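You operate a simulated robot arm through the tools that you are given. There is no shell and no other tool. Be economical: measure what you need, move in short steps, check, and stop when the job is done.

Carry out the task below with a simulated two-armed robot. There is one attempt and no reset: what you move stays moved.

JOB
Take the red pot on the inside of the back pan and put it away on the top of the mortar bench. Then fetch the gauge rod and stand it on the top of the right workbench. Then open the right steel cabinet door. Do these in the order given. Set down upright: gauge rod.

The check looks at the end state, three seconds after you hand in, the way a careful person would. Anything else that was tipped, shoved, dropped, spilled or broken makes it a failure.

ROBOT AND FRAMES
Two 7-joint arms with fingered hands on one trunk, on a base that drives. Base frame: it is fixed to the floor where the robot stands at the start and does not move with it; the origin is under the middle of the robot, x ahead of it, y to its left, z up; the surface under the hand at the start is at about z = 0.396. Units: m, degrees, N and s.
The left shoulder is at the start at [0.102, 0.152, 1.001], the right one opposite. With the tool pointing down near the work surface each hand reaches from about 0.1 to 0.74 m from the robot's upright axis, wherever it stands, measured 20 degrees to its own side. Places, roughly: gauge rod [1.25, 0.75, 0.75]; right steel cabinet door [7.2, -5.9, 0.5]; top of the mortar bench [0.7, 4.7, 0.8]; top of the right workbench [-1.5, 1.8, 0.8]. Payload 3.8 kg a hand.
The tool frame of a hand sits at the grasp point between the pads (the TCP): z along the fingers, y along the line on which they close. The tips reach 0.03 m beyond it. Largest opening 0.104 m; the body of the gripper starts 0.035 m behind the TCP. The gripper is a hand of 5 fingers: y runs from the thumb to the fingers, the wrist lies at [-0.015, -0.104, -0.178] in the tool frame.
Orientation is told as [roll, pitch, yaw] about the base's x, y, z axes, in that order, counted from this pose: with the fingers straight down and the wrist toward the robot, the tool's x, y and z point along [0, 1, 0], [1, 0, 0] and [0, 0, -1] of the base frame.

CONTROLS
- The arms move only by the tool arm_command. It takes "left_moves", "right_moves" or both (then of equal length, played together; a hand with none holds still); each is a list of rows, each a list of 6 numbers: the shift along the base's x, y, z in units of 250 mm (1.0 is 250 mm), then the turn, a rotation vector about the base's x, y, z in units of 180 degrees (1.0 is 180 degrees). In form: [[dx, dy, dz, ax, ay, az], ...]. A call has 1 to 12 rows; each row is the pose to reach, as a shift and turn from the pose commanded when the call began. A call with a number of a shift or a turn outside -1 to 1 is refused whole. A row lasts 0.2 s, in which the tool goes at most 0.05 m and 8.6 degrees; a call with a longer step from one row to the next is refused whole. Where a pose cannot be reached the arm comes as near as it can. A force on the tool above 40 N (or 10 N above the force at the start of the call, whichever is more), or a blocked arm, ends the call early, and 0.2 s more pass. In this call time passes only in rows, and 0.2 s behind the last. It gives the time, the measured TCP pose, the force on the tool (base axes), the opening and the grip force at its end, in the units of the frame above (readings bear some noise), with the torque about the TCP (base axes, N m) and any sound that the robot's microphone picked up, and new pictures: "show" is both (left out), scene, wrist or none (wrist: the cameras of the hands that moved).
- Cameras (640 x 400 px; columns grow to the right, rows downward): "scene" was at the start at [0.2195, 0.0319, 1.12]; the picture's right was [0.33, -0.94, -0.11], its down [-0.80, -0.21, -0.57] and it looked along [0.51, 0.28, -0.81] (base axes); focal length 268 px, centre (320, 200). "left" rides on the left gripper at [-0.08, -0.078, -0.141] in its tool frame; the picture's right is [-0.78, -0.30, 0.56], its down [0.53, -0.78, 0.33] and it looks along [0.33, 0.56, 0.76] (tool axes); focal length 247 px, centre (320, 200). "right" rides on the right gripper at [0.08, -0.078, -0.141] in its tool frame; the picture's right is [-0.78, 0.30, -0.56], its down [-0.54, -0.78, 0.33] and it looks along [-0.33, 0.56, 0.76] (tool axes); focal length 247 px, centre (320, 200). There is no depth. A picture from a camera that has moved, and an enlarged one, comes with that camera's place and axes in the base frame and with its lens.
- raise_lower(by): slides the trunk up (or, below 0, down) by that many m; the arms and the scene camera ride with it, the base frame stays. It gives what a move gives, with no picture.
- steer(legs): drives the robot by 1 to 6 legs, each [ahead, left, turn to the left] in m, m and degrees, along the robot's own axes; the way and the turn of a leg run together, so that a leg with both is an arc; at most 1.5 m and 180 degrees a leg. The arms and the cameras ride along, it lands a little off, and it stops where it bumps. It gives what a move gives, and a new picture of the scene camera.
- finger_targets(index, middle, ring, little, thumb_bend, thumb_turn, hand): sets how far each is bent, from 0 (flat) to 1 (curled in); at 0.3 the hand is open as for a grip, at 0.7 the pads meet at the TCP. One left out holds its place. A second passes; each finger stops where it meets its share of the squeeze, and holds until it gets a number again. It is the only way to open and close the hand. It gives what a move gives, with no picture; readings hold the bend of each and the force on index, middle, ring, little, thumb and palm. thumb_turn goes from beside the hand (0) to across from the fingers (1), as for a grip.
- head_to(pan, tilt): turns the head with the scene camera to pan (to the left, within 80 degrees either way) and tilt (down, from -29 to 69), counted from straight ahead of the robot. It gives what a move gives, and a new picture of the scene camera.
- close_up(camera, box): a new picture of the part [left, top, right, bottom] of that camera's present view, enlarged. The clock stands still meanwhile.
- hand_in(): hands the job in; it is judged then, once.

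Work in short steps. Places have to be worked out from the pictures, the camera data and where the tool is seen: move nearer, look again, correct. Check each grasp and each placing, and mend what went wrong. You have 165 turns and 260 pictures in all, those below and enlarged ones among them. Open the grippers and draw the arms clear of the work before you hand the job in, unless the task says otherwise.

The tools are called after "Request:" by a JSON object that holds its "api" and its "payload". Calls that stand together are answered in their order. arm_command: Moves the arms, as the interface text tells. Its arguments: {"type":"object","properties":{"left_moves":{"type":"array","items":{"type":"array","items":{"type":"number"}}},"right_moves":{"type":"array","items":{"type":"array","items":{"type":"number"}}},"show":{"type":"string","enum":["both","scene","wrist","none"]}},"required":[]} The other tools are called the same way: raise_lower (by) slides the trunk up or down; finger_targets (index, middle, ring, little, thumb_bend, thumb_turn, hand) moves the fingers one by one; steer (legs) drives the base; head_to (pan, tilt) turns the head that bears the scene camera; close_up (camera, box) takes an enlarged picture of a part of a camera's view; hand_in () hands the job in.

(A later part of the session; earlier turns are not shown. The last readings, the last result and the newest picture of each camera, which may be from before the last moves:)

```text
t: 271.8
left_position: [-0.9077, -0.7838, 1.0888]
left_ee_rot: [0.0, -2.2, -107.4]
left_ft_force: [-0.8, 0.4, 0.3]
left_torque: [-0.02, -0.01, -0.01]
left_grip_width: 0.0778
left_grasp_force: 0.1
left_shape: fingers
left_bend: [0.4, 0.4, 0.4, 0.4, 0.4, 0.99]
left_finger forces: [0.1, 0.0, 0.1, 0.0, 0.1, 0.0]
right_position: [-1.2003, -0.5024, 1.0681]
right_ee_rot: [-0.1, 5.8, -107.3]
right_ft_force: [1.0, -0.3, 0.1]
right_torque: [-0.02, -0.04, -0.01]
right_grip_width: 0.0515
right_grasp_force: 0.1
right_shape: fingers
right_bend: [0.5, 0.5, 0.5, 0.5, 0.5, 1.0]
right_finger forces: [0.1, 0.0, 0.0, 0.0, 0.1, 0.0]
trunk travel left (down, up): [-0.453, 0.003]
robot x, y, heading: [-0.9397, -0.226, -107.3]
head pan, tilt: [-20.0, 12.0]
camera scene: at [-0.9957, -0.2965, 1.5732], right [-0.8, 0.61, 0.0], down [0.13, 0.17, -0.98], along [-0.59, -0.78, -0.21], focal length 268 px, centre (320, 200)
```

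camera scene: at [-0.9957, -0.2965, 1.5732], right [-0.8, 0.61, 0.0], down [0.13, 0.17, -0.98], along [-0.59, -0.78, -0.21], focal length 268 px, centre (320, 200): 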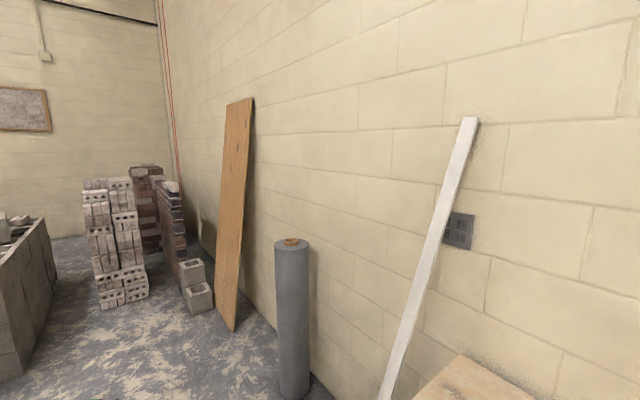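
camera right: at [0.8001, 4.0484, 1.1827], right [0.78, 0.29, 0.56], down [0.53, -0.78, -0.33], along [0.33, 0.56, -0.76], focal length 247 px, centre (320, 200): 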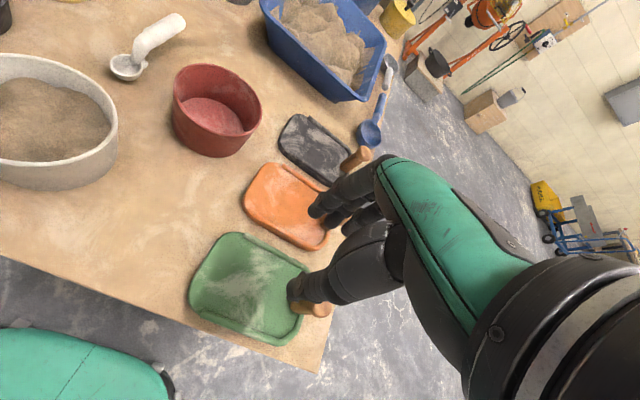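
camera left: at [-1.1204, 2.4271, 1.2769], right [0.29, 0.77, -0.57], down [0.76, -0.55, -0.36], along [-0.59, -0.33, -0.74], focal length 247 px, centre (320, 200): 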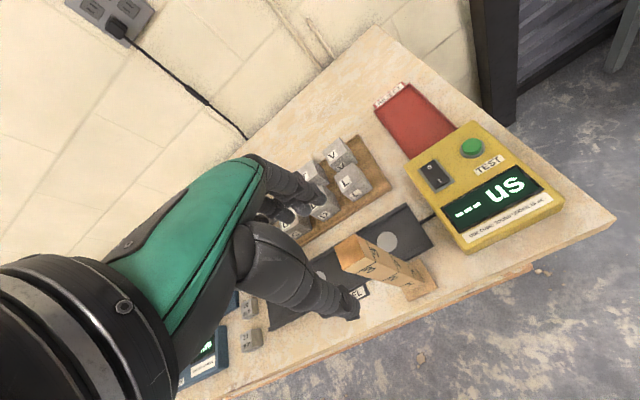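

The base drifted and was blocked at the left workbench. I look at that bench for anything disturbed.

Request:
{"api": "head_to", "payload": {"pan": -75, "tilt": 35}}

Request:
{"api": "close_up", "payload": {"camera": "right", "box": [0, 0, 640, 400]}}

```text
t: 273.0
left_position: [-0.9077, -0.7836, 1.0892]
left_ee_rot: [0.0, -2.3, -107.4]
left_ft_force: [0.0, -0.7, 0.6]
left_torque: [0.02, 0.01, -0.02]
left_grip_width: 0.0778
left_grasp_force: 0.2
left_shape: fingers
left_bend: [0.4, 0.4, 0.4, 0.4, 0.4, 0.99]
left_finger forces: [0.0, 0.1, 0.0, 0.0, 0.0, 0.0]
right_position: [-1.1991, -0.5027, 1.07]
right_ee_rot: [-0.1, 5.8, -107.3]
right_ft_force: [0.0, 0.6, 0.5]
right_torque: [0.03, -0.04, 0.03]
right_grip_width: 0.0513
right_grasp_force: 0.0
right_shape: fingers
right_bend: [0.5, 0.5, 0.5, 0.5, 0.5, 1.0]
right_finger forces: [0.0, 0.0, 0.0, 0.0, 0.0, 0.1]
trunk travel left (down, up): [-0.453, 0.003]
robot x, y, heading: [-0.9381, -0.2249, -107.4]
head pan, tilt: [-75.0, 35.0]
camera scene: at [-1.0271, -0.2191, 1.5363], right [0.04, 1.0, 0.0], down [0.57, -0.02, -0.82], along [-0.82, 0.03, -0.57], focal length 268 px, centre (320, 200)
```

scene: 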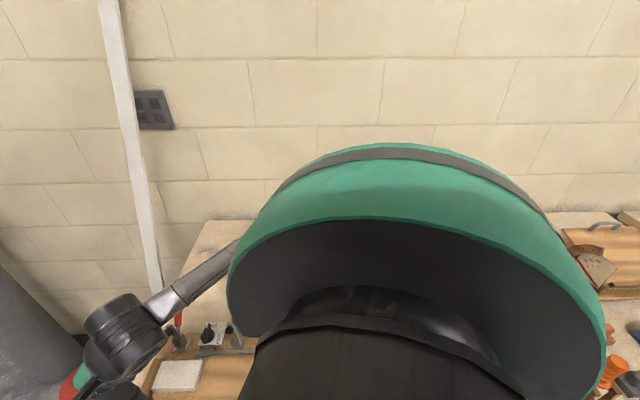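

```text
1.00 times, centred on (320, 200) of right (not enlarged: the box is as wide or as high as the picture)
camera zoom: at [-1.1039, -0.4679, 1.2177], right [-0.84, -0.11, 0.52], down [-0.27, 0.93, -0.25], along [-0.46, -0.35, -0.81], focal length 247 px, centre (320, 200)
```

zoom: 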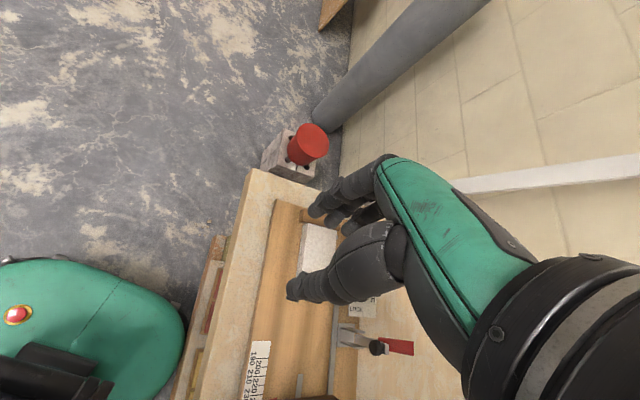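

I move left away from the bench, straighten the heading, and look back at it.

Request:
{"api": "steer", "payload": {"legs": [[0, 0.4, 0], [0, 0, 17]]}}

Request:
{"api": "close_up", "payload": {"camera": "scene", "box": [0, 0, 640, 400]}}

```text
t: 276.5
left_position: [-0.3586, -0.8702, 1.0894]
left_ee_rot: [0.1, -2.2, -90.4]
left_ft_force: [0.2, 0.3, -0.1]
left_torque: [0.01, -0.03, -0.02]
left_grip_width: 0.0777
left_grasp_force: 0.0
left_shape: fingers
left_bend: [0.4, 0.4, 0.4, 0.4, 0.4, 0.99]
left_finger forces: [0.1, 0.0, 0.0, 0.1, 0.0, 0.0]
right_position: [-0.7216, -0.6871, 1.068]
right_ee_rot: [0.0, 5.9, -90.2]
right_ft_force: [0.5, 0.4, -0.4]
right_torque: [-0.02, 0.01, -0.01]
right_grip_width: 0.0515
right_grasp_force: 0.2
right_shape: fingers
right_bend: [0.5, 0.5, 0.5, 0.5, 0.5, 1.0]
right_finger forces: [0.1, 0.1, 0.0, 0.0, 0.0, 0.1]
trunk travel left (down, up): [-0.453, 0.003]
robot x, y, heading: [-0.5532, -0.3431, -90.3]
head pan, tilt: [-75.0, 35.0]
camera scene: at [-0.6386, -0.365, 1.5363], right [-0.25, 0.97, 0.0], down [0.55, 0.15, -0.82], along [-0.79, -0.21, -0.57], focal length 268 px, centre (320, 200)
```

scene: 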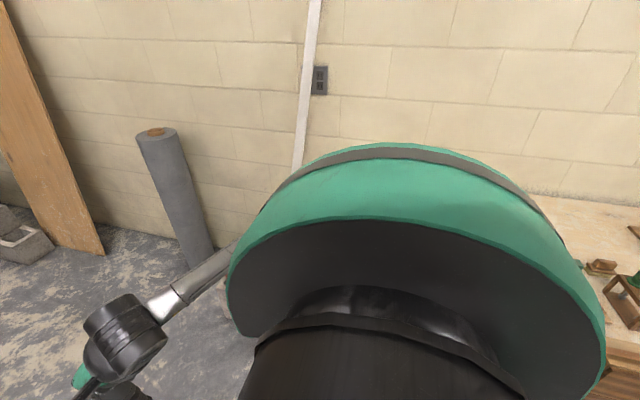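

```text
1.00 times, centred on (320, 200) of scene (not enlarged: the box is as wide or as high as the picture)
camera zoom: at [-0.6386, -0.365, 1.5363], right [-0.25, 0.97, 0.0], down [0.55, 0.15, -0.82], along [-0.79, -0.21, -0.57], focal length 268 px, centre (320, 200)
```

zoom: 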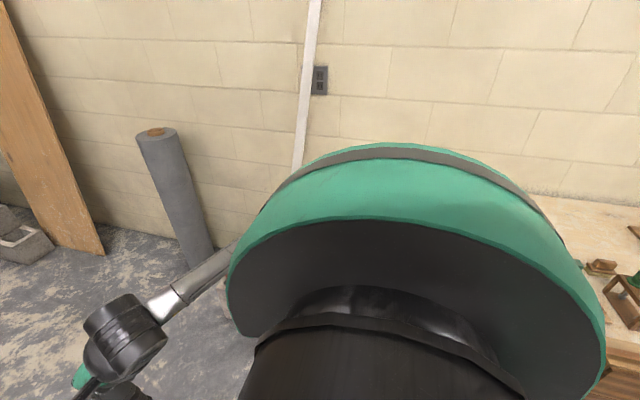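

To compare with an earlier picture I turn to the same view as before (heading 90°, y≈-0.95), which is also on the route.

Request:
{"api": "steer", "payload": {"legs": [[0, 0, 180], [-0.6, 0, 0]]}}

Request:
{"api": "head_to", "payload": {"pan": 15, "tilt": 20}}

```text
t: 287.1
left_position: [-0.7605, -0.4051, 1.0881]
left_ee_rot: [0.0, -2.1, 85.1]
left_ft_force: [0.3, -0.4, 0.1]
left_torque: [0.01, 0.0, 0.01]
left_grip_width: 0.0776
left_grasp_force: 0.0
left_shape: fingers
left_bend: [0.4, 0.4, 0.4, 0.4, 0.4, 0.99]
left_finger forces: [0.0, 0.1, 0.1, 0.0, 0.1, 0.1]
right_position: [-0.4121, -0.6152, 1.0691]
right_ee_rot: [-0.1, 5.9, 85.4]
right_ft_force: [-1.4, 0.3, 0.0]
right_torque: [-0.03, 0.01, -0.02]
right_grip_width: 0.0513
right_grasp_force: 0.2
right_shape: fingers
right_bend: [0.5, 0.5, 0.5, 0.5, 0.5, 1.0]
right_finger forces: [0.0, 0.0, 0.1, 0.0, 0.1, 0.1]
trunk travel left (down, up): [-0.453, 0.003]
robot x, y, heading: [-0.6038, -0.9437, 85.4]
head pan, tilt: [-75.0, 35.0]
camera scene: at [-0.5162, -0.9264, 1.5363], right [0.18, -0.98, 0.0], down [-0.56, -0.1, -0.82], along [0.81, 0.15, -0.57], focal length 268 px, centre (320, 200)
```

scene: 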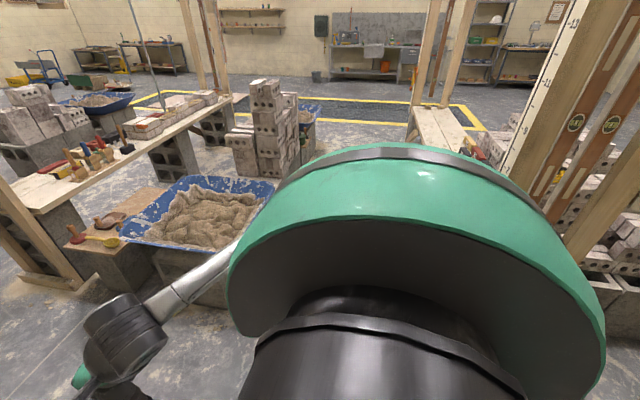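

```text
t: 288.7
left_position: [-0.7591, -0.4068, 1.0899]
left_ee_rot: [0.0, -2.2, 85.2]
left_ft_force: [-0.1, 0.3, -0.8]
left_torque: [0.01, -0.01, 0.0]
left_grip_width: 0.0775
left_grasp_force: 0.0
left_shape: fingers
left_bend: [0.4, 0.4, 0.4, 0.4, 0.4, 0.99]
left_finger forces: [0.1, 0.0, 0.0, 0.1, 0.0, 0.0]
right_position: [-0.4138, -0.6176, 1.0692]
right_ee_rot: [-0.1, 5.8, 85.3]
right_ft_force: [0.7, -0.2, 1.0]
right_torque: [-0.02, 0.01, 0.0]
right_grip_width: 0.0515
right_grasp_force: 0.1
right_shape: fingers
right_bend: [0.5, 0.5, 0.5, 0.5, 0.5, 1.0]
right_finger forces: [0.0, 0.0, 0.0, 0.0, 0.0, 0.1]
trunk travel left (down, up): [-0.453, 0.003]
robot x, y, heading: [-0.6078, -0.9439, 85.2]
head pan, tilt: [15.0, 20.0]
camera scene: at [-0.6196, -0.8521, 1.5601], right [0.98, 0.18, 0.0], down [0.06, -0.34, -0.94], along [-0.17, 0.92, -0.34], focal length 268 px, centre (320, 200)
```

scene: 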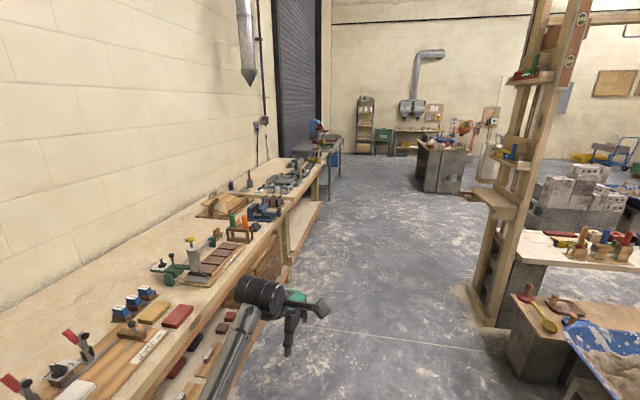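

Request:
{"api": "close_up", "payload": {"camera": "scene", "box": [20, 140, 360, 380]}}

```text
1.67 times, centred on (190, 260) of scene
camera zoom: at [-0.6196, -0.8521, 1.5601], right [0.98, 0.18, 0.0], down [0.06, -0.34, -0.94], along [-0.17, 0.92, -0.34], focal length 447 px, centre (537, 100)
```

zoom: 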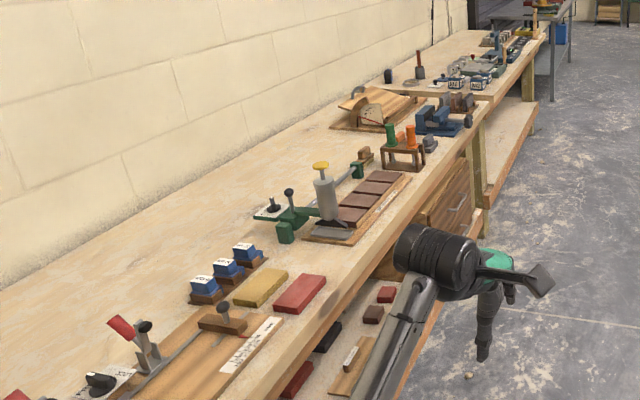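

Nothing there is disturbed. I strafe right along the strip, correcting heading.

Request:
{"api": "steer", "payload": {"legs": [[0, 0, 4.8], [0, -1.2, 0], [0, -0.9, 0]]}}

Request:
{"api": "head_to", "payload": {"pan": -78, "tilt": 12}}

```text
t: 299.6
left_position: [1.3083, -0.4165, 1.0886]
left_ee_rot: [-0.1, -2.2, 90.0]
left_ft_force: [0.2, 0.2, -0.7]
left_torque: [-0.01, -0.01, 0.0]
left_grip_width: 0.0774
left_grasp_force: 0.0
left_shape: fingers
left_bend: [0.4, 0.4, 0.4, 0.4, 0.4, 0.99]
left_finger forces: [0.0, 0.0, 0.0, 0.0, 0.1, 0.0]
right_position: [1.671, -0.597, 1.069]
right_ee_rot: [-0.2, 6.0, 90.1]
right_ft_force: [0.2, -0.4, 0.3]
right_torque: [-0.01, 0.0, -0.02]
right_grip_width: 0.0518
right_grasp_force: 0.0
right_shape: fingers
right_bend: [0.5, 0.5, 0.5, 0.5, 0.5, 1.0]
right_finger forces: [0.0, 0.0, 0.1, 0.1, 0.1, 0.0]
trunk travel left (down, up): [-0.453, 0.003]
robot x, y, heading: [1.5082, -0.9437, 90.0]
head pan, tilt: [15.0, 20.0]
camera scene: at [1.4841, -0.8494, 1.5601], right [0.97, 0.26, 0.0], down [0.09, -0.33, -0.94], along [-0.24, 0.91, -0.34], focal length 268 px, centre (320, 200)
```

scene: 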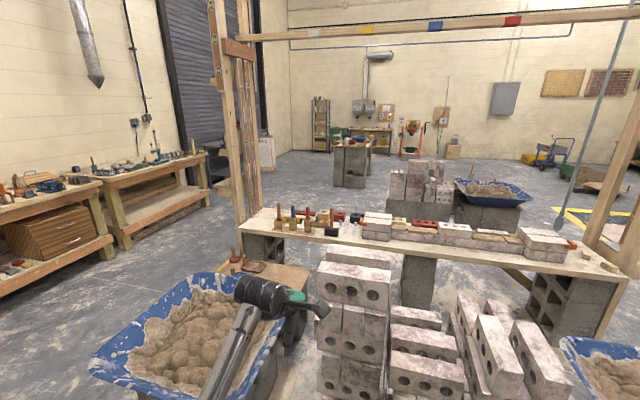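

```text
t: 301.3
left_position: [1.3097, -0.417, 1.0887]
left_ee_rot: [-0.1, -2.1, 90.1]
left_ft_force: [0.1, -0.5, 0.3]
left_torque: [0.04, -0.02, -0.01]
left_grip_width: 0.0777
left_grasp_force: 0.1
left_shape: fingers
left_bend: [0.4, 0.4, 0.4, 0.4, 0.4, 0.99]
left_finger forces: [0.0, 0.1, 0.0, 0.1, 0.0, 0.0]
right_position: [1.6703, -0.5982, 1.0698]
right_ee_rot: [-0.2, 5.9, 90.1]
right_ft_force: [0.1, -0.1, -0.2]
right_torque: [0.01, 0.01, 0.0]
right_grip_width: 0.0515
right_grasp_force: 0.0
right_shape: fingers
right_bend: [0.5, 0.5, 0.5, 0.5, 0.5, 1.0]
right_finger forces: [0.1, 0.0, 0.1, 0.0, 0.0, 0.1]
trunk travel left (down, up): [-0.453, 0.003]
robot x, y, heading: [1.5077, -0.9414, 90.0]
head pan, tilt: [-78.0, 12.0]
camera scene: at [1.6006, -0.9198, 1.5732], right [0.21, -0.98, 0.0], down [-0.2, -0.04, -0.98], along [0.96, 0.2, -0.21], focal length 268 px, centre (320, 200)
```

scene: 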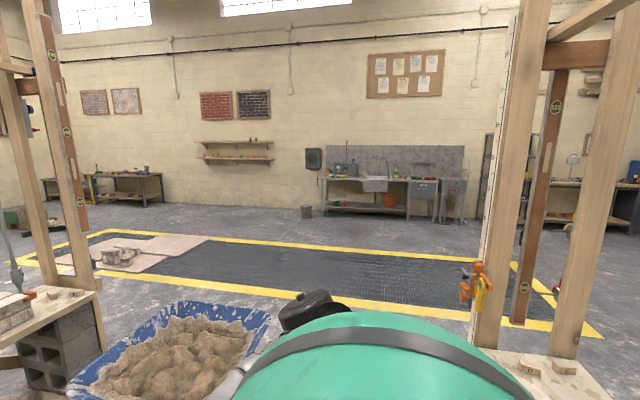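

Request:
{"api": "steer", "payload": {"legs": [[0, -1.1, 0], [0, -1.2, 0], [0, 0, -120]]}}

Request:
{"api": "head_to", "payload": {"pan": 0, "tilt": 8}}

```text
t: 317.5
left_position: [4.3363, -1.0565, 1.0895]
left_ee_rot: [0.0, -2.2, -30.3]
left_ft_force: [0.1, -0.3, -1.0]
left_torque: [0.01, -0.01, -0.04]
left_grip_width: 0.0778
left_grasp_force: 0.1
left_shape: fingers
left_bend: [0.4, 0.4, 0.4, 0.4, 0.4, 0.99]
left_finger forces: [0.0, 0.0, 0.0, 0.0, 0.0, 0.1]
right_position: [3.9965, -1.2789, 1.0684]
right_ee_rot: [0.0, 5.8, -30.2]
right_ft_force: [-0.7, 0.0, -0.9]
right_torque: [-0.01, -0.02, 0.0]
right_grip_width: 0.0517
right_grasp_force: 0.0
right_shape: fingers
right_bend: [0.5, 0.5, 0.5, 0.5, 0.5, 1.0]
right_finger forces: [0.0, 0.0, 0.1, 0.1, 0.0, 0.1]
trunk travel left (down, up): [-0.453, 0.003]
robot x, y, heading: [3.7809, -0.9625, -30.5]
head pan, tilt: [-78.0, 12.0]
camera scene: at [3.7552, -1.0507, 1.5732], right [-0.95, 0.31, 0.0], down [0.06, 0.2, -0.98], along [-0.31, -0.93, -0.21], focal length 268 px, centre (320, 200)
```

scene: 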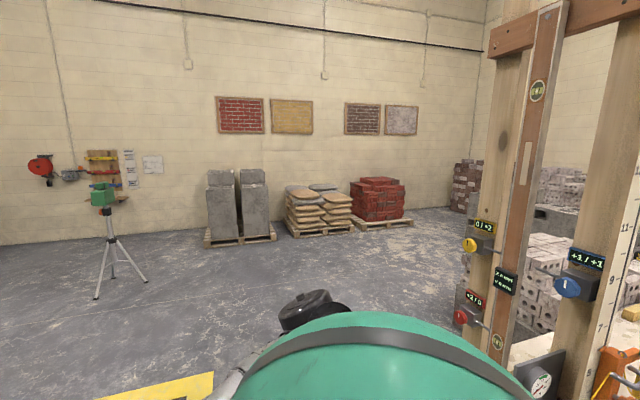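

```text
t: 319.0
left_position: [4.3362, -1.0571, 1.0892]
left_ee_rot: [0.0, -2.2, -30.3]
left_ft_force: [-0.1, -0.5, -0.5]
left_torque: [0.0, 0.0, -0.03]
left_grip_width: 0.0778
left_grasp_force: 0.0
left_shape: fingers
left_bend: [0.4, 0.4, 0.4, 0.4, 0.4, 0.99]
left_finger forces: [0.0, 0.1, 0.0, 0.1, 0.0, 0.1]
right_position: [3.9961, -1.2783, 1.0687]
right_ee_rot: [0.0, 5.9, -30.3]
right_ft_force: [0.5, 0.2, -0.9]
right_torque: [0.0, -0.03, 0.0]
right_grip_width: 0.0516
right_grasp_force: 0.0
right_shape: fingers
right_bend: [0.5, 0.5, 0.5, 0.5, 0.5, 1.0]
right_finger forces: [0.1, 0.0, 0.1, 0.0, 0.0, 0.0]
trunk travel left (down, up): [-0.453, 0.003]
robot x, y, heading: [3.7838, -0.9634, -30.0]
head pan, tilt: [0.0, 8.0]
camera scene: at [3.8642, -1.0088, 1.5797], right [-0.5, -0.86, 0.0], down [-0.12, 0.07, -0.99], along [0.86, -0.5, -0.14], focal length 268 px, centre (320, 200)
```

scene: 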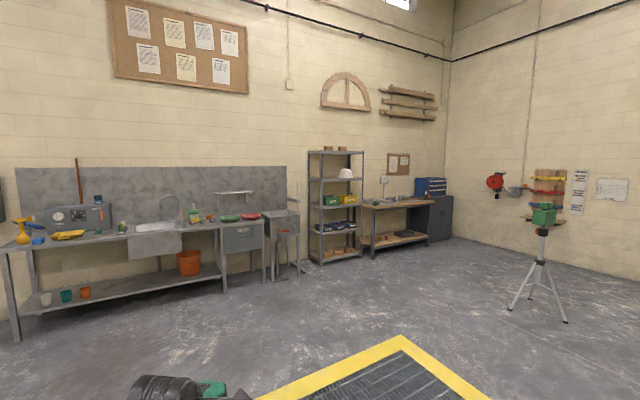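

The steel cabinet is the dark one in the corner at (435, 215). I enlarge it.

Request:
{"api": "close_up", "payload": {"camera": "scene", "box": [360, 160, 470, 260]}}

```text
4.00 times, centred on (415, 210) of scene
camera zoom: at [3.8642, -1.0088, 1.5797], right [-0.5, -0.86, 0.0], down [-0.12, 0.07, -0.99], along [0.86, -0.5, -0.14], focal length 1074 px, centre (-60, 160)
```

zoom: 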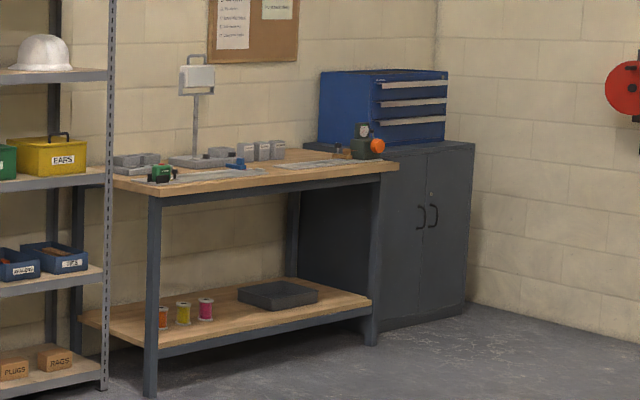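

Two-door cabinet against the east wall; the right door (south one) has its handle near the middle at about y≈-5.75, z≈0.6. I drive there, passing east of the tripod.

Request:
{"api": "steer", "payload": {"legs": [[0, 0, -13], [1.5, 0, 0], [1.5, 0, 0]]}}

```text
t: 334.3
left_position: [6.5764, -3.1337, 1.0896]
left_ee_rot: [0.0, -2.2, -40.6]
left_ft_force: [0.8, -0.9, 0.0]
left_torque: [-0.01, 0.03, 0.03]
left_grip_width: 0.0776
left_grasp_force: 0.0
left_shape: fingers
left_bend: [0.4, 0.4, 0.4, 0.4, 0.4, 0.99]
left_finger forces: [0.0, 0.0, 0.1, 0.0, 0.1, 0.0]
right_position: [6.2029, -3.2928, 1.0691]
right_ee_rot: [-0.1, 5.8, -40.4]
right_ft_force: [0.2, 0.3, -1.2]
right_torque: [0.02, -0.03, -0.03]
right_grip_width: 0.0516
right_grasp_force: 0.0
right_shape: fingers
right_bend: [0.5, 0.5, 0.5, 0.5, 0.5, 1.0]
right_finger forces: [0.0, 0.0, 0.0, 0.0, 0.0, 0.0]
trunk travel left (down, up): [-0.453, 0.003]
robot x, y, heading: [6.0451, -2.9432, -40.5]
head pan, tilt: [0.0, 8.0]
camera scene: at [6.1197, -3.0035, 1.5797], right [-0.65, -0.76, 0.0], down [-0.11, 0.09, -0.99], along [0.75, -0.64, -0.14], focal length 268 px, centre (320, 200)
```

scene: 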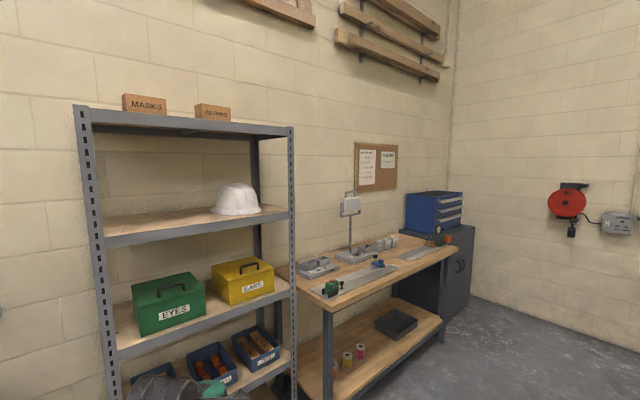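

Request:
{"api": "steer", "payload": {"legs": [[0, 0, -49.5], [1.3, 0, 0], [1.2, 0, 0]]}}

Request:
{"api": "head_to", "payload": {"pan": 55, "tilt": 25}}

```text
t: 348.9
left_position: [6.2522, -5.9948, 1.0886]
left_ee_rot: [0.1, -2.2, -89.3]
left_ft_force: [-0.1, 1.1, 0.3]
left_torque: [0.05, 0.04, -0.01]
left_grip_width: 0.0776
left_grasp_force: 0.1
left_shape: fingers
left_bend: [0.4, 0.4, 0.4, 0.4, 0.4, 0.99]
left_finger forces: [0.0, 0.0, 0.0, 0.0, 0.0, 0.0]
right_position: [5.8895, -5.8188, 1.0691]
right_ee_rot: [-0.1, 5.8, -89.1]
right_ft_force: [-0.1, -0.2, 0.1]
right_torque: [-0.02, 0.02, 0.04]
right_grip_width: 0.0513
right_grasp_force: 0.2
right_shape: fingers
right_bend: [0.5, 0.5, 0.5, 0.5, 0.5, 1.0]
right_finger forces: [0.0, 0.0, 0.1, 0.0, 0.0, 0.0]
trunk travel left (down, up): [-0.453, 0.003]
robot x, y, heading: [6.0466, -5.4734, -89.2]
head pan, tilt: [0.0, 8.0]
camera scene: at [6.0502, -5.5637, 1.5797], right [-1.0, -0.01, 0.0], down [0.0, 0.14, -0.99], along [0.01, -0.99, -0.14], focal length 268 px, centre (320, 200)
```

scene: 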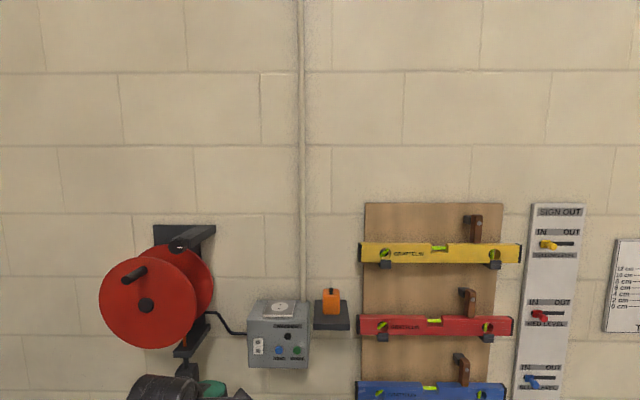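

```text
t: 350.1
left_position: [6.2518, -5.9948, 1.0897]
left_ee_rot: [0.1, -2.2, -89.3]
left_ft_force: [0.6, 0.6, -0.7]
left_torque: [-0.01, 0.02, -0.01]
left_grip_width: 0.0776
left_grasp_force: 0.1
left_shape: fingers
left_bend: [0.4, 0.4, 0.4, 0.4, 0.4, 0.99]
left_finger forces: [0.0, 0.0, 0.0, 0.1, 0.0, 0.1]
right_position: [5.8876, -5.82, 1.0692]
right_ee_rot: [-0.1, 6.0, -89.1]
right_ft_force: [0.4, -0.5, -0.8]
right_torque: [-0.01, 0.0, -0.01]
right_grip_width: 0.0513
right_grasp_force: 0.0
right_shape: fingers
right_bend: [0.5, 0.5, 0.5, 0.5, 0.5, 1.0]
right_finger forces: [0.0, 0.1, 0.1, 0.1, 0.0, 0.1]
trunk travel left (down, up): [-0.453, 0.003]
robot x, y, heading: [6.047, -5.4733, -89.4]
head pan, tilt: [55.0, 25.0]
camera scene: at [6.125, -5.5236, 1.5521], right [-0.56, -0.83, 0.0], down [-0.35, 0.24, -0.91], along [0.75, -0.51, -0.42], focal length 268 px, centre (320, 200)
```

scene: 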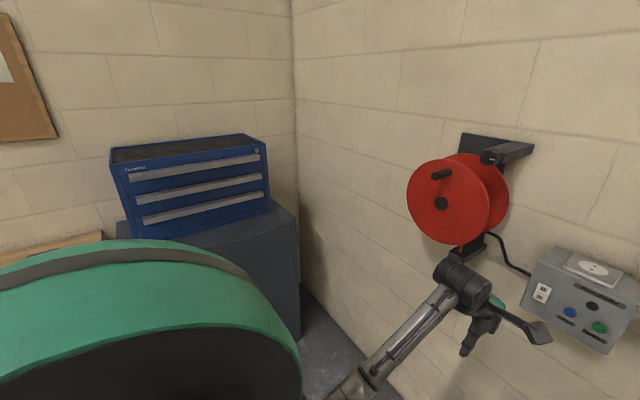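

I turn left to face the cabinet.

Request:
{"api": "steer", "payload": {"legs": [[0, 0, 89.3]]}}

Request:
{"api": "head_to", "payload": {"pan": -10, "tilt": 30}}

```text
t: 354.3
left_position: [6.5734, -5.28, 1.0887]
left_ee_rot: [0.0, -2.1, -0.5]
left_ft_force: [-0.4, -0.1, -0.1]
left_torque: [-0.02, 0.02, 0.0]
left_grip_width: 0.0775
left_grasp_force: 0.1
left_shape: fingers
left_bend: [0.4, 0.4, 0.4, 0.4, 0.4, 0.99]
left_finger forces: [0.1, 0.0, 0.1, 0.0, 0.0, 0.0]
right_position: [6.3891, -5.6409, 1.0691]
right_ee_rot: [-0.1, 5.8, -0.3]
right_ft_force: [0.7, -0.2, -0.2]
right_torque: [0.0, 0.02, -0.01]
right_grip_width: 0.0515
right_grasp_force: 0.1
right_shape: fingers
right_bend: [0.5, 0.5, 0.5, 0.5, 0.5, 1.0]
right_finger forces: [0.0, 0.0, 0.0, 0.1, 0.1, 0.0]
trunk travel left (down, up): [-0.453, 0.003]
robot x, y, heading: [6.0486, -5.4707, -0.2]
head pan, tilt: [55.0, 25.0]
camera scene: at [6.1025, -5.3968, 1.5521], right [0.81, -0.58, 0.0], down [-0.25, -0.34, -0.91], along [0.53, 0.74, -0.42], focal length 268 px, centre (320, 200)
```

scene: 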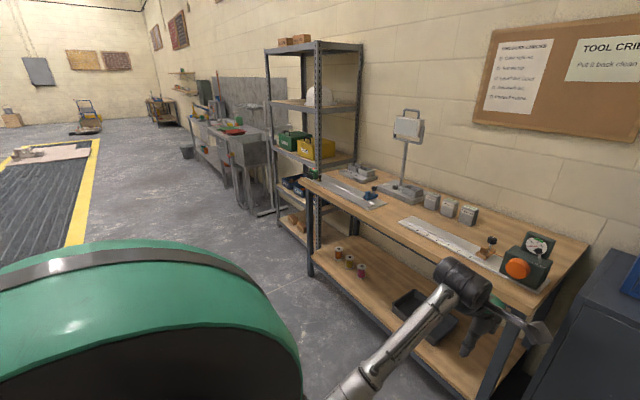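

```text
t: 355.6
left_position: [6.574, -5.2792, 1.0903]
left_ee_rot: [0.1, -2.1, -0.5]
left_ft_force: [-0.2, -0.1, -0.5]
left_torque: [0.0, 0.0, -0.04]
left_grip_width: 0.0776
left_grasp_force: 0.1
left_shape: fingers
left_bend: [0.4, 0.4, 0.4, 0.4, 0.4, 0.99]
left_finger forces: [0.0, 0.0, 0.0, 0.0, 0.0, 0.0]
right_position: [6.3899, -5.6405, 1.0698]
right_ee_rot: [-0.1, 5.9, -0.4]
right_ft_force: [0.1, 0.4, -0.2]
right_torque: [-0.03, -0.02, 0.01]
right_grip_width: 0.0515
right_grasp_force: 0.0
right_shape: fingers
right_bend: [0.5, 0.5, 0.5, 0.5, 0.5, 1.0]
right_finger forces: [0.0, 0.0, 0.0, 0.1, 0.1, 0.0]
trunk travel left (down, up): [-0.453, 0.003]
robot x, y, heading: [6.0452, -5.474, -0.4]
head pan, tilt: [-10.0, 30.0]
camera scene: at [6.1381, -5.4881, 1.5441], right [-0.18, -0.98, 0.0], down [-0.49, 0.09, -0.87], along [0.85, -0.16, -0.5], focal length 268 px, centre (320, 200)
```

scene: 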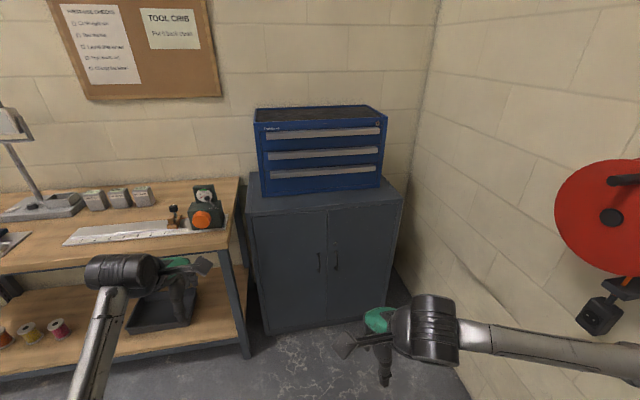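

Right door: y≈-5.75…-6.12, front x≈7.2, handle at about [7.16, -5.78, 0.55], hinge on the south side. I lower the trunk and enlarge the handle.

Request:
{"api": "raise_lower", "payload": {"by": -0.3}}

Request:
{"api": "close_up", "payload": {"camera": "scene", "box": [240, 60, 420, 200]}}

```text
t: 358.6
left_position: [6.5734, -5.2797, 0.789]
left_ee_rot: [0.0, -2.2, -0.5]
left_ft_force: [0.2, 0.0, -0.4]
left_torque: [0.03, 0.0, 0.03]
left_grip_width: 0.0773
left_grasp_force: 0.1
left_shape: fingers
left_bend: [0.4, 0.4, 0.4, 0.4, 0.4, 0.99]
left_finger forces: [0.0, 0.0, 0.0, 0.0, 0.0, 0.0]
right_position: [6.3827, -5.6402, 0.7198]
right_ee_rot: [-0.1, 13.6, -0.4]
right_ft_force: [-0.5, -0.3, 0.3]
right_torque: [0.0, 0.01, -0.03]
right_grip_width: 0.0517
right_grasp_force: 0.1
right_shape: fingers
right_bend: [0.5, 0.5, 0.5, 0.5, 0.5, 1.0]
right_finger forces: [0.0, 0.0, 0.0, 0.0, 0.1, 0.0]
trunk travel left (down, up): [-0.153, 0.303]
robot x, y, heading: [6.0458, -5.4744, -0.5]
head pan, tilt: [-10.0, 30.0]
```

```text
2.86 times, centred on (330, 130) of scene
camera zoom: at [6.2414, -5.4888, 1.2037], right [-0.18, -0.98, 0.04], down [-0.68, 0.09, -0.72], along [0.71, -0.16, -0.69], focal length 767 px, centre (291, 400)
```

zoom: 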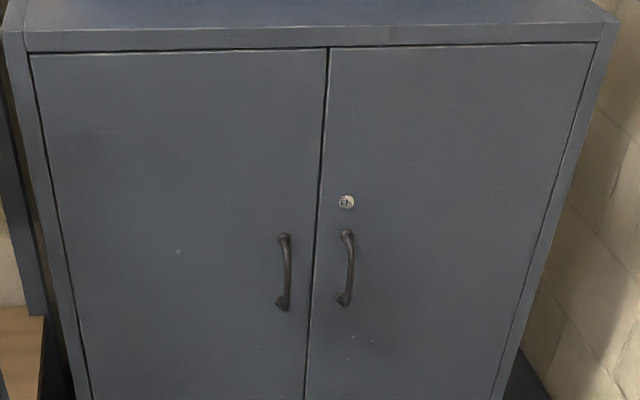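

Handle spans z≈0.50–0.61 at y≈-5.77. I rotate the right hand so that its fingers point forward with the thumb on the left (two calls).

Request:
{"api": "arm_command", "payload": {"right_moves": [[0.05, -0.02, 0, 0.027, -0.027, -0.027], [0.1, -0.04, 0, 0.054, -0.054, -0.054], [0.15, -0.06, 0, 0.081, -0.081, -0.081], [0.2, -0.08, 0, 0.108, -0.108, -0.108], [0.25, -0.1, 0, 0.135, -0.135, -0.135], [0.3, -0.12, 0, 0.162, -0.162, -0.162], [0.35, -0.14, 0, 0.189, -0.189, -0.189], [0.4, -0.16, 0, 0.216, -0.216, -0.216], [0.45, -0.18, 0, 0.243, -0.243, -0.243], [0.5, -0.2, 0, 0.27, -0.27, -0.27], [0.55, -0.2, 0, 0.297, -0.297, -0.297], [0.6, -0.2, 0, 0.324, -0.324, -0.324]], "show": "scene"}}

```text
t: 361.4
left_position: [6.5725, -5.2791, 0.7894]
left_ee_rot: [-0.1, -2.1, -0.6]
left_ft_force: [-0.2, 0.4, 0.2]
left_torque: [0.0, 0.01, -0.01]
left_grip_width: 0.0775
left_grasp_force: 0.1
left_shape: fingers
left_bend: [0.4, 0.4, 0.4, 0.4, 0.4, 0.99]
left_finger forces: [0.0, 0.0, 0.0, 0.1, 0.0, 0.0]
right_position: [6.5427, -5.745, 0.7172]
right_ee_rot: [48.5, -32.9, -30.6]
right_ft_force: [0.5, -0.3, 0.3]
right_torque: [0.01, -0.02, 0.0]
right_grip_width: 0.0521
right_grasp_force: 0.1
right_shape: fingers
right_bend: [0.5, 0.5, 0.5, 0.5, 0.5, 1.0]
right_finger forces: [0.0, 0.0, 0.0, 0.0, 0.0, 0.0]
right hand out of reach, approached as far as the arm can: row 3, 4, 5, 6, 7, 8, 9, 10, 11
trunk travel left (down, up): [-0.153, 0.303]
robot x, y, heading: [6.046, -5.4714, -0.5]
head pan, tilt: [-10.0, 30.0]
stopped in row 12 (right hand): the arm was blocked; the commanded pose is now the measured one
camera scene: at [6.2403, -5.4878, 1.2041], right [-0.18, -0.98, 0.04], down [-0.68, 0.09, -0.73], along [0.71, -0.16, -0.69], focal length 268 px, centre (320, 200)
```

scene: 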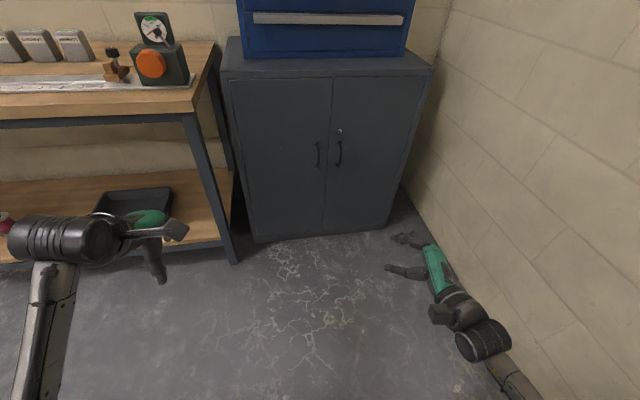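

Too cramped near the body. From the pose reached I complete the turn while extending the hand forward.

Request:
{"api": "arm_command", "payload": {"right_moves": [[0.16, 0.01, -0.02, 0, 0, 0], [0.32, 0.02, -0.04, 0.027, -0.011, -0.024], [0.48, 0.03, -0.06, 0.06, -0.025, -0.054], [0.62, 0.04, -0.1, 0.093, -0.038, -0.083], [0.74, 0.05, -0.14, 0.126, -0.052, -0.113], [0.84, 0.06, -0.18, 0.159, -0.065, -0.142], [0.9, 0.07, -0.22, 0.192, -0.079, -0.172], [0.94, 0.08, -0.24, 0.225, -0.092, -0.202], [0.96, 0.1, -0.26, 0.25, -0.103, -0.224], [0.96, 0.1, -0.26, 0.269, -0.111, -0.242]], "show": "scene"}}

```text
t: 363.6
left_position: [6.5738, -5.2786, 0.7887]
left_ee_rot: [0.0, -2.2, -0.6]
left_ft_force: [-0.9, -0.6, -0.2]
left_torque: [0.02, 0.03, 0.03]
left_grip_width: 0.0779
left_grasp_force: 0.1
left_shape: fingers
left_bend: [0.4, 0.4, 0.4, 0.4, 0.4, 0.99]
left_finger forces: [0.0, 0.0, 0.0, 0.0, 0.0, 0.0]
right_position: [6.7659, -5.7218, 0.68]
right_ee_rot: [89.7, -0.2, -89.6]
right_ft_force: [-0.1, -0.1, -0.7]
right_torque: [0.02, 0.02, 0.02]
right_grip_width: 0.052
right_grasp_force: 0.0
right_shape: fingers
right_bend: [0.5, 0.5, 0.5, 0.5, 0.5, 1.0]
right_finger forces: [0.0, 0.1, 0.1, 0.0, 0.0, 0.0]
right hand out of reach, approached as far as the arm can: row 8, 9, 10
trunk travel left (down, up): [-0.153, 0.303]
robot x, y, heading: [6.0423, -5.4731, -0.4]
head pan, tilt: [-10.0, 30.0]
camera scene: at [6.2418, -5.4886, 1.2036], right [-0.18, -0.98, 0.04], down [-0.68, 0.09, -0.72], along [0.71, -0.16, -0.69], focal length 268 px, centre (320, 200)
```

scene: 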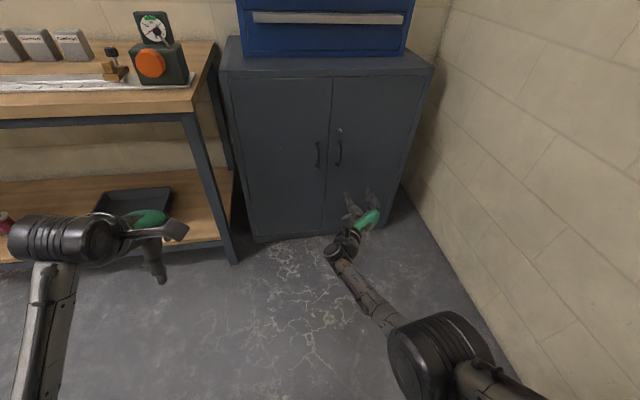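

The hand now points forward with closing axis horizontal. I lower the trunk 0.12 to handle height and check with the wrist camera.

Request:
{"api": "raise_lower", "payload": {"by": -0.12}}

Request:
{"api": "close_up", "payload": {"camera": "right", "box": [0, 0, 640, 400]}}

Request:
{"api": "head_to", "payload": {"pan": -20, "tilt": 10}}

```text
t: 365.1
left_position: [6.5735, -5.2786, 0.6698]
left_ee_rot: [-0.2, -2.1, -0.5]
left_ft_force: [0.7, 0.2, -0.1]
left_torque: [0.0, 0.04, -0.02]
left_grip_width: 0.0776
left_grasp_force: 0.0
left_shape: fingers
left_bend: [0.4, 0.4, 0.4, 0.4, 0.4, 0.99]
left_finger forces: [0.0, 0.0, 0.1, 0.0, 0.0, 0.0]
right_position: [6.7647, -5.722, 0.5602]
right_ee_rot: [90.1, 0.1, -90.0]
right_ft_force: [-0.5, -0.8, 0.0]
right_torque: [0.01, 0.03, 0.01]
right_grip_width: 0.0519
right_grasp_force: 0.2
right_shape: fingers
right_bend: [0.5, 0.5, 0.5, 0.5, 0.5, 1.0]
right_finger forces: [0.1, 0.0, 0.1, 0.0, 0.0, 0.1]
trunk travel left (down, up): [-0.033, 0.423]
robot x, y, heading: [6.0502, -5.4759, -0.6]
head pan, tilt: [-10.0, 30.0]
```

```text
1.00 times, centred on (320, 200) of right (not enlarged: the box is as wide or as high as the picture)
camera zoom: at [6.6246, -5.6453, 0.6402], right [-0.56, -0.29, -0.78], down [0.33, 0.78, -0.53], along [0.76, -0.56, -0.34], focal length 247 px, centre (320, 200)
```

zoom: 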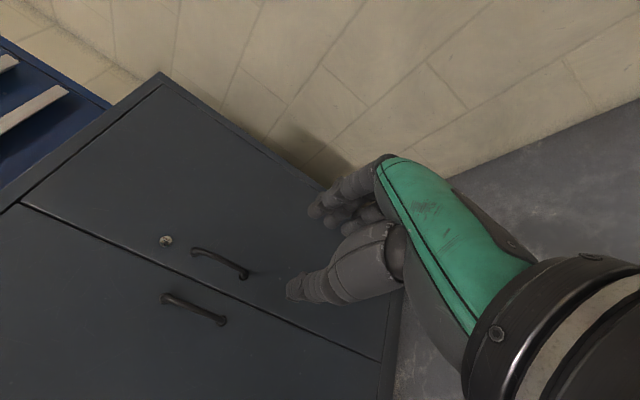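

```text
t: 366.0
left_position: [6.5738, -5.2795, 0.6685]
left_ee_rot: [0.1, -2.0, -0.6]
left_ft_force: [0.7, -0.3, 0.4]
left_torque: [0.0, 0.0, 0.01]
left_grip_width: 0.0776
left_grasp_force: 0.0
left_shape: fingers
left_bend: [0.4, 0.4, 0.4, 0.4, 0.4, 0.99]
left_finger forces: [0.0, 0.0, 0.1, 0.0, 0.0, 0.0]
right_position: [6.7659, -5.7223, 0.5581]
right_ee_rot: [90.1, 0.2, -90.0]
right_ft_force: [0.6, -0.4, 0.4]
right_torque: [0.04, 0.02, 0.01]
right_grip_width: 0.0519
right_grasp_force: 0.0
right_shape: fingers
right_bend: [0.5, 0.5, 0.5, 0.5, 0.5, 1.0]
right_finger forces: [0.0, 0.0, 0.0, 0.0, 0.1, 0.0]
trunk travel left (down, up): [-0.033, 0.423]
robot x, y, heading: [6.0479, -5.4731, -0.4]
head pan, tilt: [-20.0, 10.0]
camera scene: at [6.3401, -5.5055, 1.0525], right [-0.31, -0.94, 0.15], down [-0.59, 0.06, -0.81], along [0.75, -0.34, -0.57], focal length 268 px, centre (320, 200)
```

scene: 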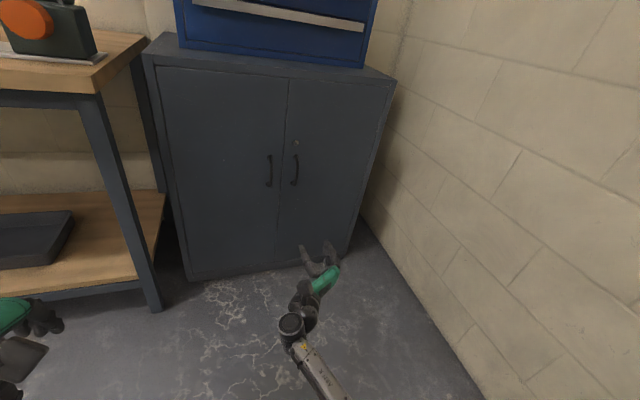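

Handle triangulates to about [7.24, -5.787, 0.547]. I open the right hand, line it up sideways, tuck the left hand back, then drive closer.

Request:
{"api": "finger_targets", "payload": {"hand": "right", "index": 0.35, "middle": 0.35, "ring": 0.35, "little": 0.35, "thumb_bend": 0.35}}

Request:
{"api": "arm_command", "payload": {"left_moves": [[-0.1, 0.02, 0.05, 0, 0, 0], [-0.2, 0.04, 0.1, 0, 0, 0], [-0.3, 0.06, 0.15, 0, 0, 0], [-0.4, 0.08, 0.2, 0, 0, 0]], "right_moves": [[0, -0.08, -0.01, 0, 0, 0], [0, -0.16, -0.02, 0, 0, 0], [0, -0.22, -0.03, 0, 0, 0], [0, -0.26, -0.04, 0, 0, 0]], "show": "none"}}

Request:
{"api": "steer", "payload": {"legs": [[0.33, 0, 0]]}}

Request:
{"api": "close_up", "payload": {"camera": "right", "box": [0, 0, 640, 400]}}

```text
t: 367.0
left_position: [6.5743, -5.2792, 0.6689]
left_ee_rot: [0.0, -2.1, -0.6]
left_ft_force: [-0.5, 0.2, -0.5]
left_torque: [0.0, 0.02, 0.0]
left_grip_width: 0.078
left_grasp_force: 0.0
left_shape: fingers
left_bend: [0.4, 0.4, 0.4, 0.4, 0.4, 0.99]
left_finger forces: [0.1, 0.1, 0.0, 0.0, 0.0, 0.1]
right_position: [6.7655, -5.7224, 0.5579]
right_ee_rot: [90.0, 0.2, -90.2]
right_ft_force: [0.4, 0.4, -0.1]
right_torque: [0.0, -0.01, 0.0]
right_grip_width: 0.0902
right_grasp_force: 0.1
right_shape: fingers
right_bend: [0.35, 0.35, 0.35, 0.35, 0.35, 0.98]
right_finger forces: [0.1, 0.1, 0.0, 0.1, 0.0, 0.0]
trunk travel left (down, up): [-0.033, 0.423]
robot x, y, heading: [6.0482, -5.4762, -0.5]
head pan, tilt: [-20.0, 10.0]
```

```text
t: 368.0
left_position: [6.544, -5.2622, 0.6989]
left_ee_rot: [0.1, -2.2, -0.5]
left_ft_force: [0.0, 0.5, -0.4]
left_torque: [0.03, 0.0, -0.01]
left_grip_width: 0.0775
left_grasp_force: 0.0
left_shape: fingers
left_bend: [0.4, 0.4, 0.4, 0.4, 0.4, 0.99]
left_finger forces: [0.0, 0.0, 0.0, 0.1, 0.0, 0.0]
left hand out of reach, approached as far as the arm can: row 2, 3, 4
right_position: [6.7656, -5.7874, 0.5484]
right_ee_rot: [90.1, 0.1, -90.1]
right_ft_force: [-0.6, -0.6, -0.1]
right_torque: [0.03, 0.02, 0.01]
right_grip_width: 0.0901
right_grasp_force: 0.1
right_shape: fingers
right_bend: [0.35, 0.35, 0.35, 0.35, 0.35, 0.98]
right_finger forces: [0.0, 0.0, 0.0, 0.0, 0.0, 0.0]
trunk travel left (down, up): [-0.033, 0.423]
robot x, y, heading: [6.0457, -5.4751, -0.5]
head pan, tilt: [-20.0, 10.0]
```

```text
t: 370.1
left_position: [6.8735, -5.2678, 0.6986]
left_ee_rot: [0.0, -2.1, -0.7]
left_ft_force: [0.8, 0.1, -0.4]
left_torque: [-0.01, -0.01, 0.02]
left_grip_width: 0.0776
left_grasp_force: 0.0
left_shape: fingers
left_bend: [0.4, 0.4, 0.4, 0.4, 0.4, 0.99]
left_finger forces: [0.1, 0.0, 0.0, 0.0, 0.1, 0.0]
right_position: [7.0946, -5.7923, 0.5475]
right_ee_rot: [89.9, 0.3, -90.2]
right_ft_force: [-0.5, -1.0, 0.2]
right_torque: [-0.02, -0.02, 0.01]
right_grip_width: 0.0903
right_grasp_force: 0.1
right_shape: fingers
right_bend: [0.35, 0.35, 0.35, 0.35, 0.35, 0.98]
right_finger forces: [0.0, 0.1, 0.0, 0.0, 0.0, 0.0]
trunk travel left (down, up): [-0.033, 0.423]
robot x, y, heading: [6.3776, -5.4765, -0.6]
head pan, tilt: [-20.0, 10.0]
camera scene: at [6.6704, -5.5089, 1.0523], right [-0.31, -0.94, 0.15], down [-0.59, 0.07, -0.81], along [0.75, -0.34, -0.57], focal length 268 px, centre (320, 200)
```

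scene: 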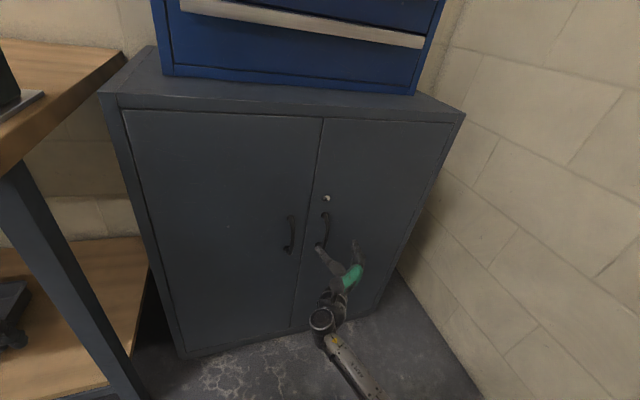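

```text
1.00 times, centred on (320, 200) of right (not enlarged: the box is as wide or as high as the picture)
camera zoom: at [6.9543, -5.7147, 0.6282], right [-0.56, -0.29, -0.78], down [0.33, 0.78, -0.53], along [0.76, -0.56, -0.34], focal length 247 px, centre (320, 200)
```

zoom: 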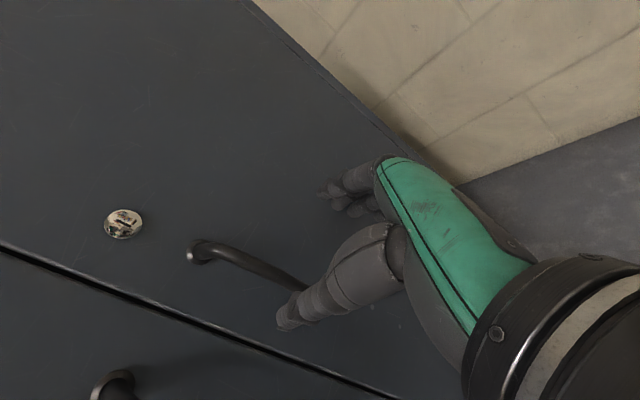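

The handle bar lies at about x≈7.21, y≈-5.785. I advance the hand 10 cm with the bar between thumb and fingers.

Request:
{"api": "arm_command", "payload": {"right_moves": [[0.14, 0.01, 0, 0, 0, 0], [0.28, 0.02, 0, 0, 0, 0], [0.4, 0.03, 0, 0, 0, 0]], "show": "both"}}

Request:
{"api": "close_up", "payload": {"camera": "scene", "box": [270, 180, 400, 300]}}

```text
t: 370.7
left_position: [6.8712, -5.2681, 0.7015]
left_ee_rot: [0.0, -2.3, -0.8]
left_ft_force: [-0.5, -0.6, 0.1]
left_torque: [-0.01, 0.0, -0.03]
left_grip_width: 0.0773
left_grasp_force: 0.1
left_shape: fingers
left_bend: [0.4, 0.4, 0.4, 0.4, 0.4, 0.99]
left_finger forces: [0.0, 0.0, 0.0, 0.1, 0.0, 0.0]
right_position: [7.1445, -5.7941, 0.5424]
right_ee_rot: [89.8, 0.0, -91.5]
right_ft_force: [-22.8, 5.9, 6.1]
right_torque: [-0.21, 0.05, -0.81]
right_grip_width: 0.0926
right_grasp_force: 11.5
right_shape: fingers
right_bend: [0.35, 0.34, 0.35, 0.35, 0.33, 0.98]
right_finger forces: [0.0, 20.9, 0.0, 0.0, 2.1, 0.1]
trunk travel left (down, up): [-0.033, 0.423]
robot x, y, heading: [6.3736, -5.4744, -0.9]
head pan, tilt: [-20.0, 10.0]
stopped in row 2 (right hand): the force on the tool passed its limit at 93 N (the readings are from after the stop); the commanded pose is now the measured one
camera scene: at [6.6662, -5.5089, 1.0536], right [-0.32, -0.94, 0.15], down [-0.58, 0.07, -0.81], along [0.75, -0.35, -0.57], focal length 268 px, centre (320, 200)
camera right: at [7.0059, -5.7135, 0.6232], right [-0.57, -0.28, -0.77], down [0.35, 0.77, -0.54], along [0.75, -0.58, -0.34], focal length 247 px, centre (320, 200)
```

scene: 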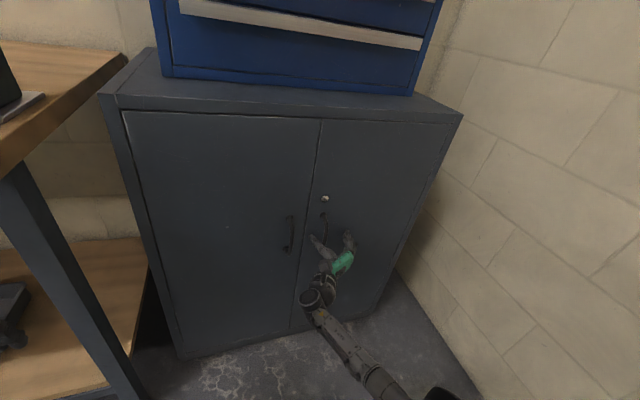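
right: 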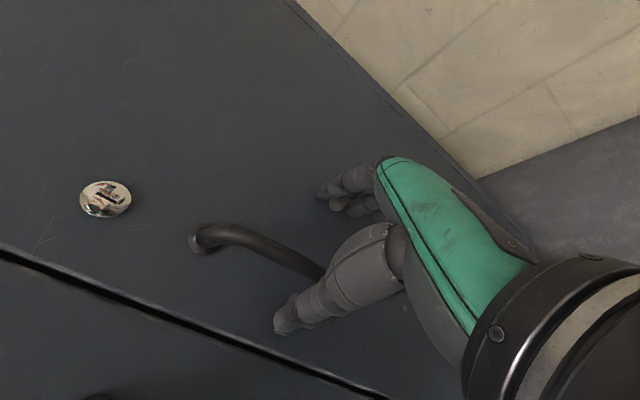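

```text
3.33 times, centred on (335, 240) of scene
camera zoom: at [6.6662, -5.5089, 1.0536], right [-0.32, -0.94, 0.15], down [-0.58, 0.07, -0.81], along [0.75, -0.35, -0.57], focal length 895 px, centre (270, 67)
```

zoom: 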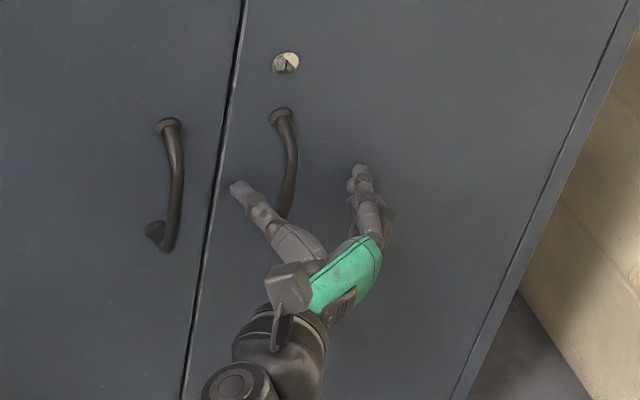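

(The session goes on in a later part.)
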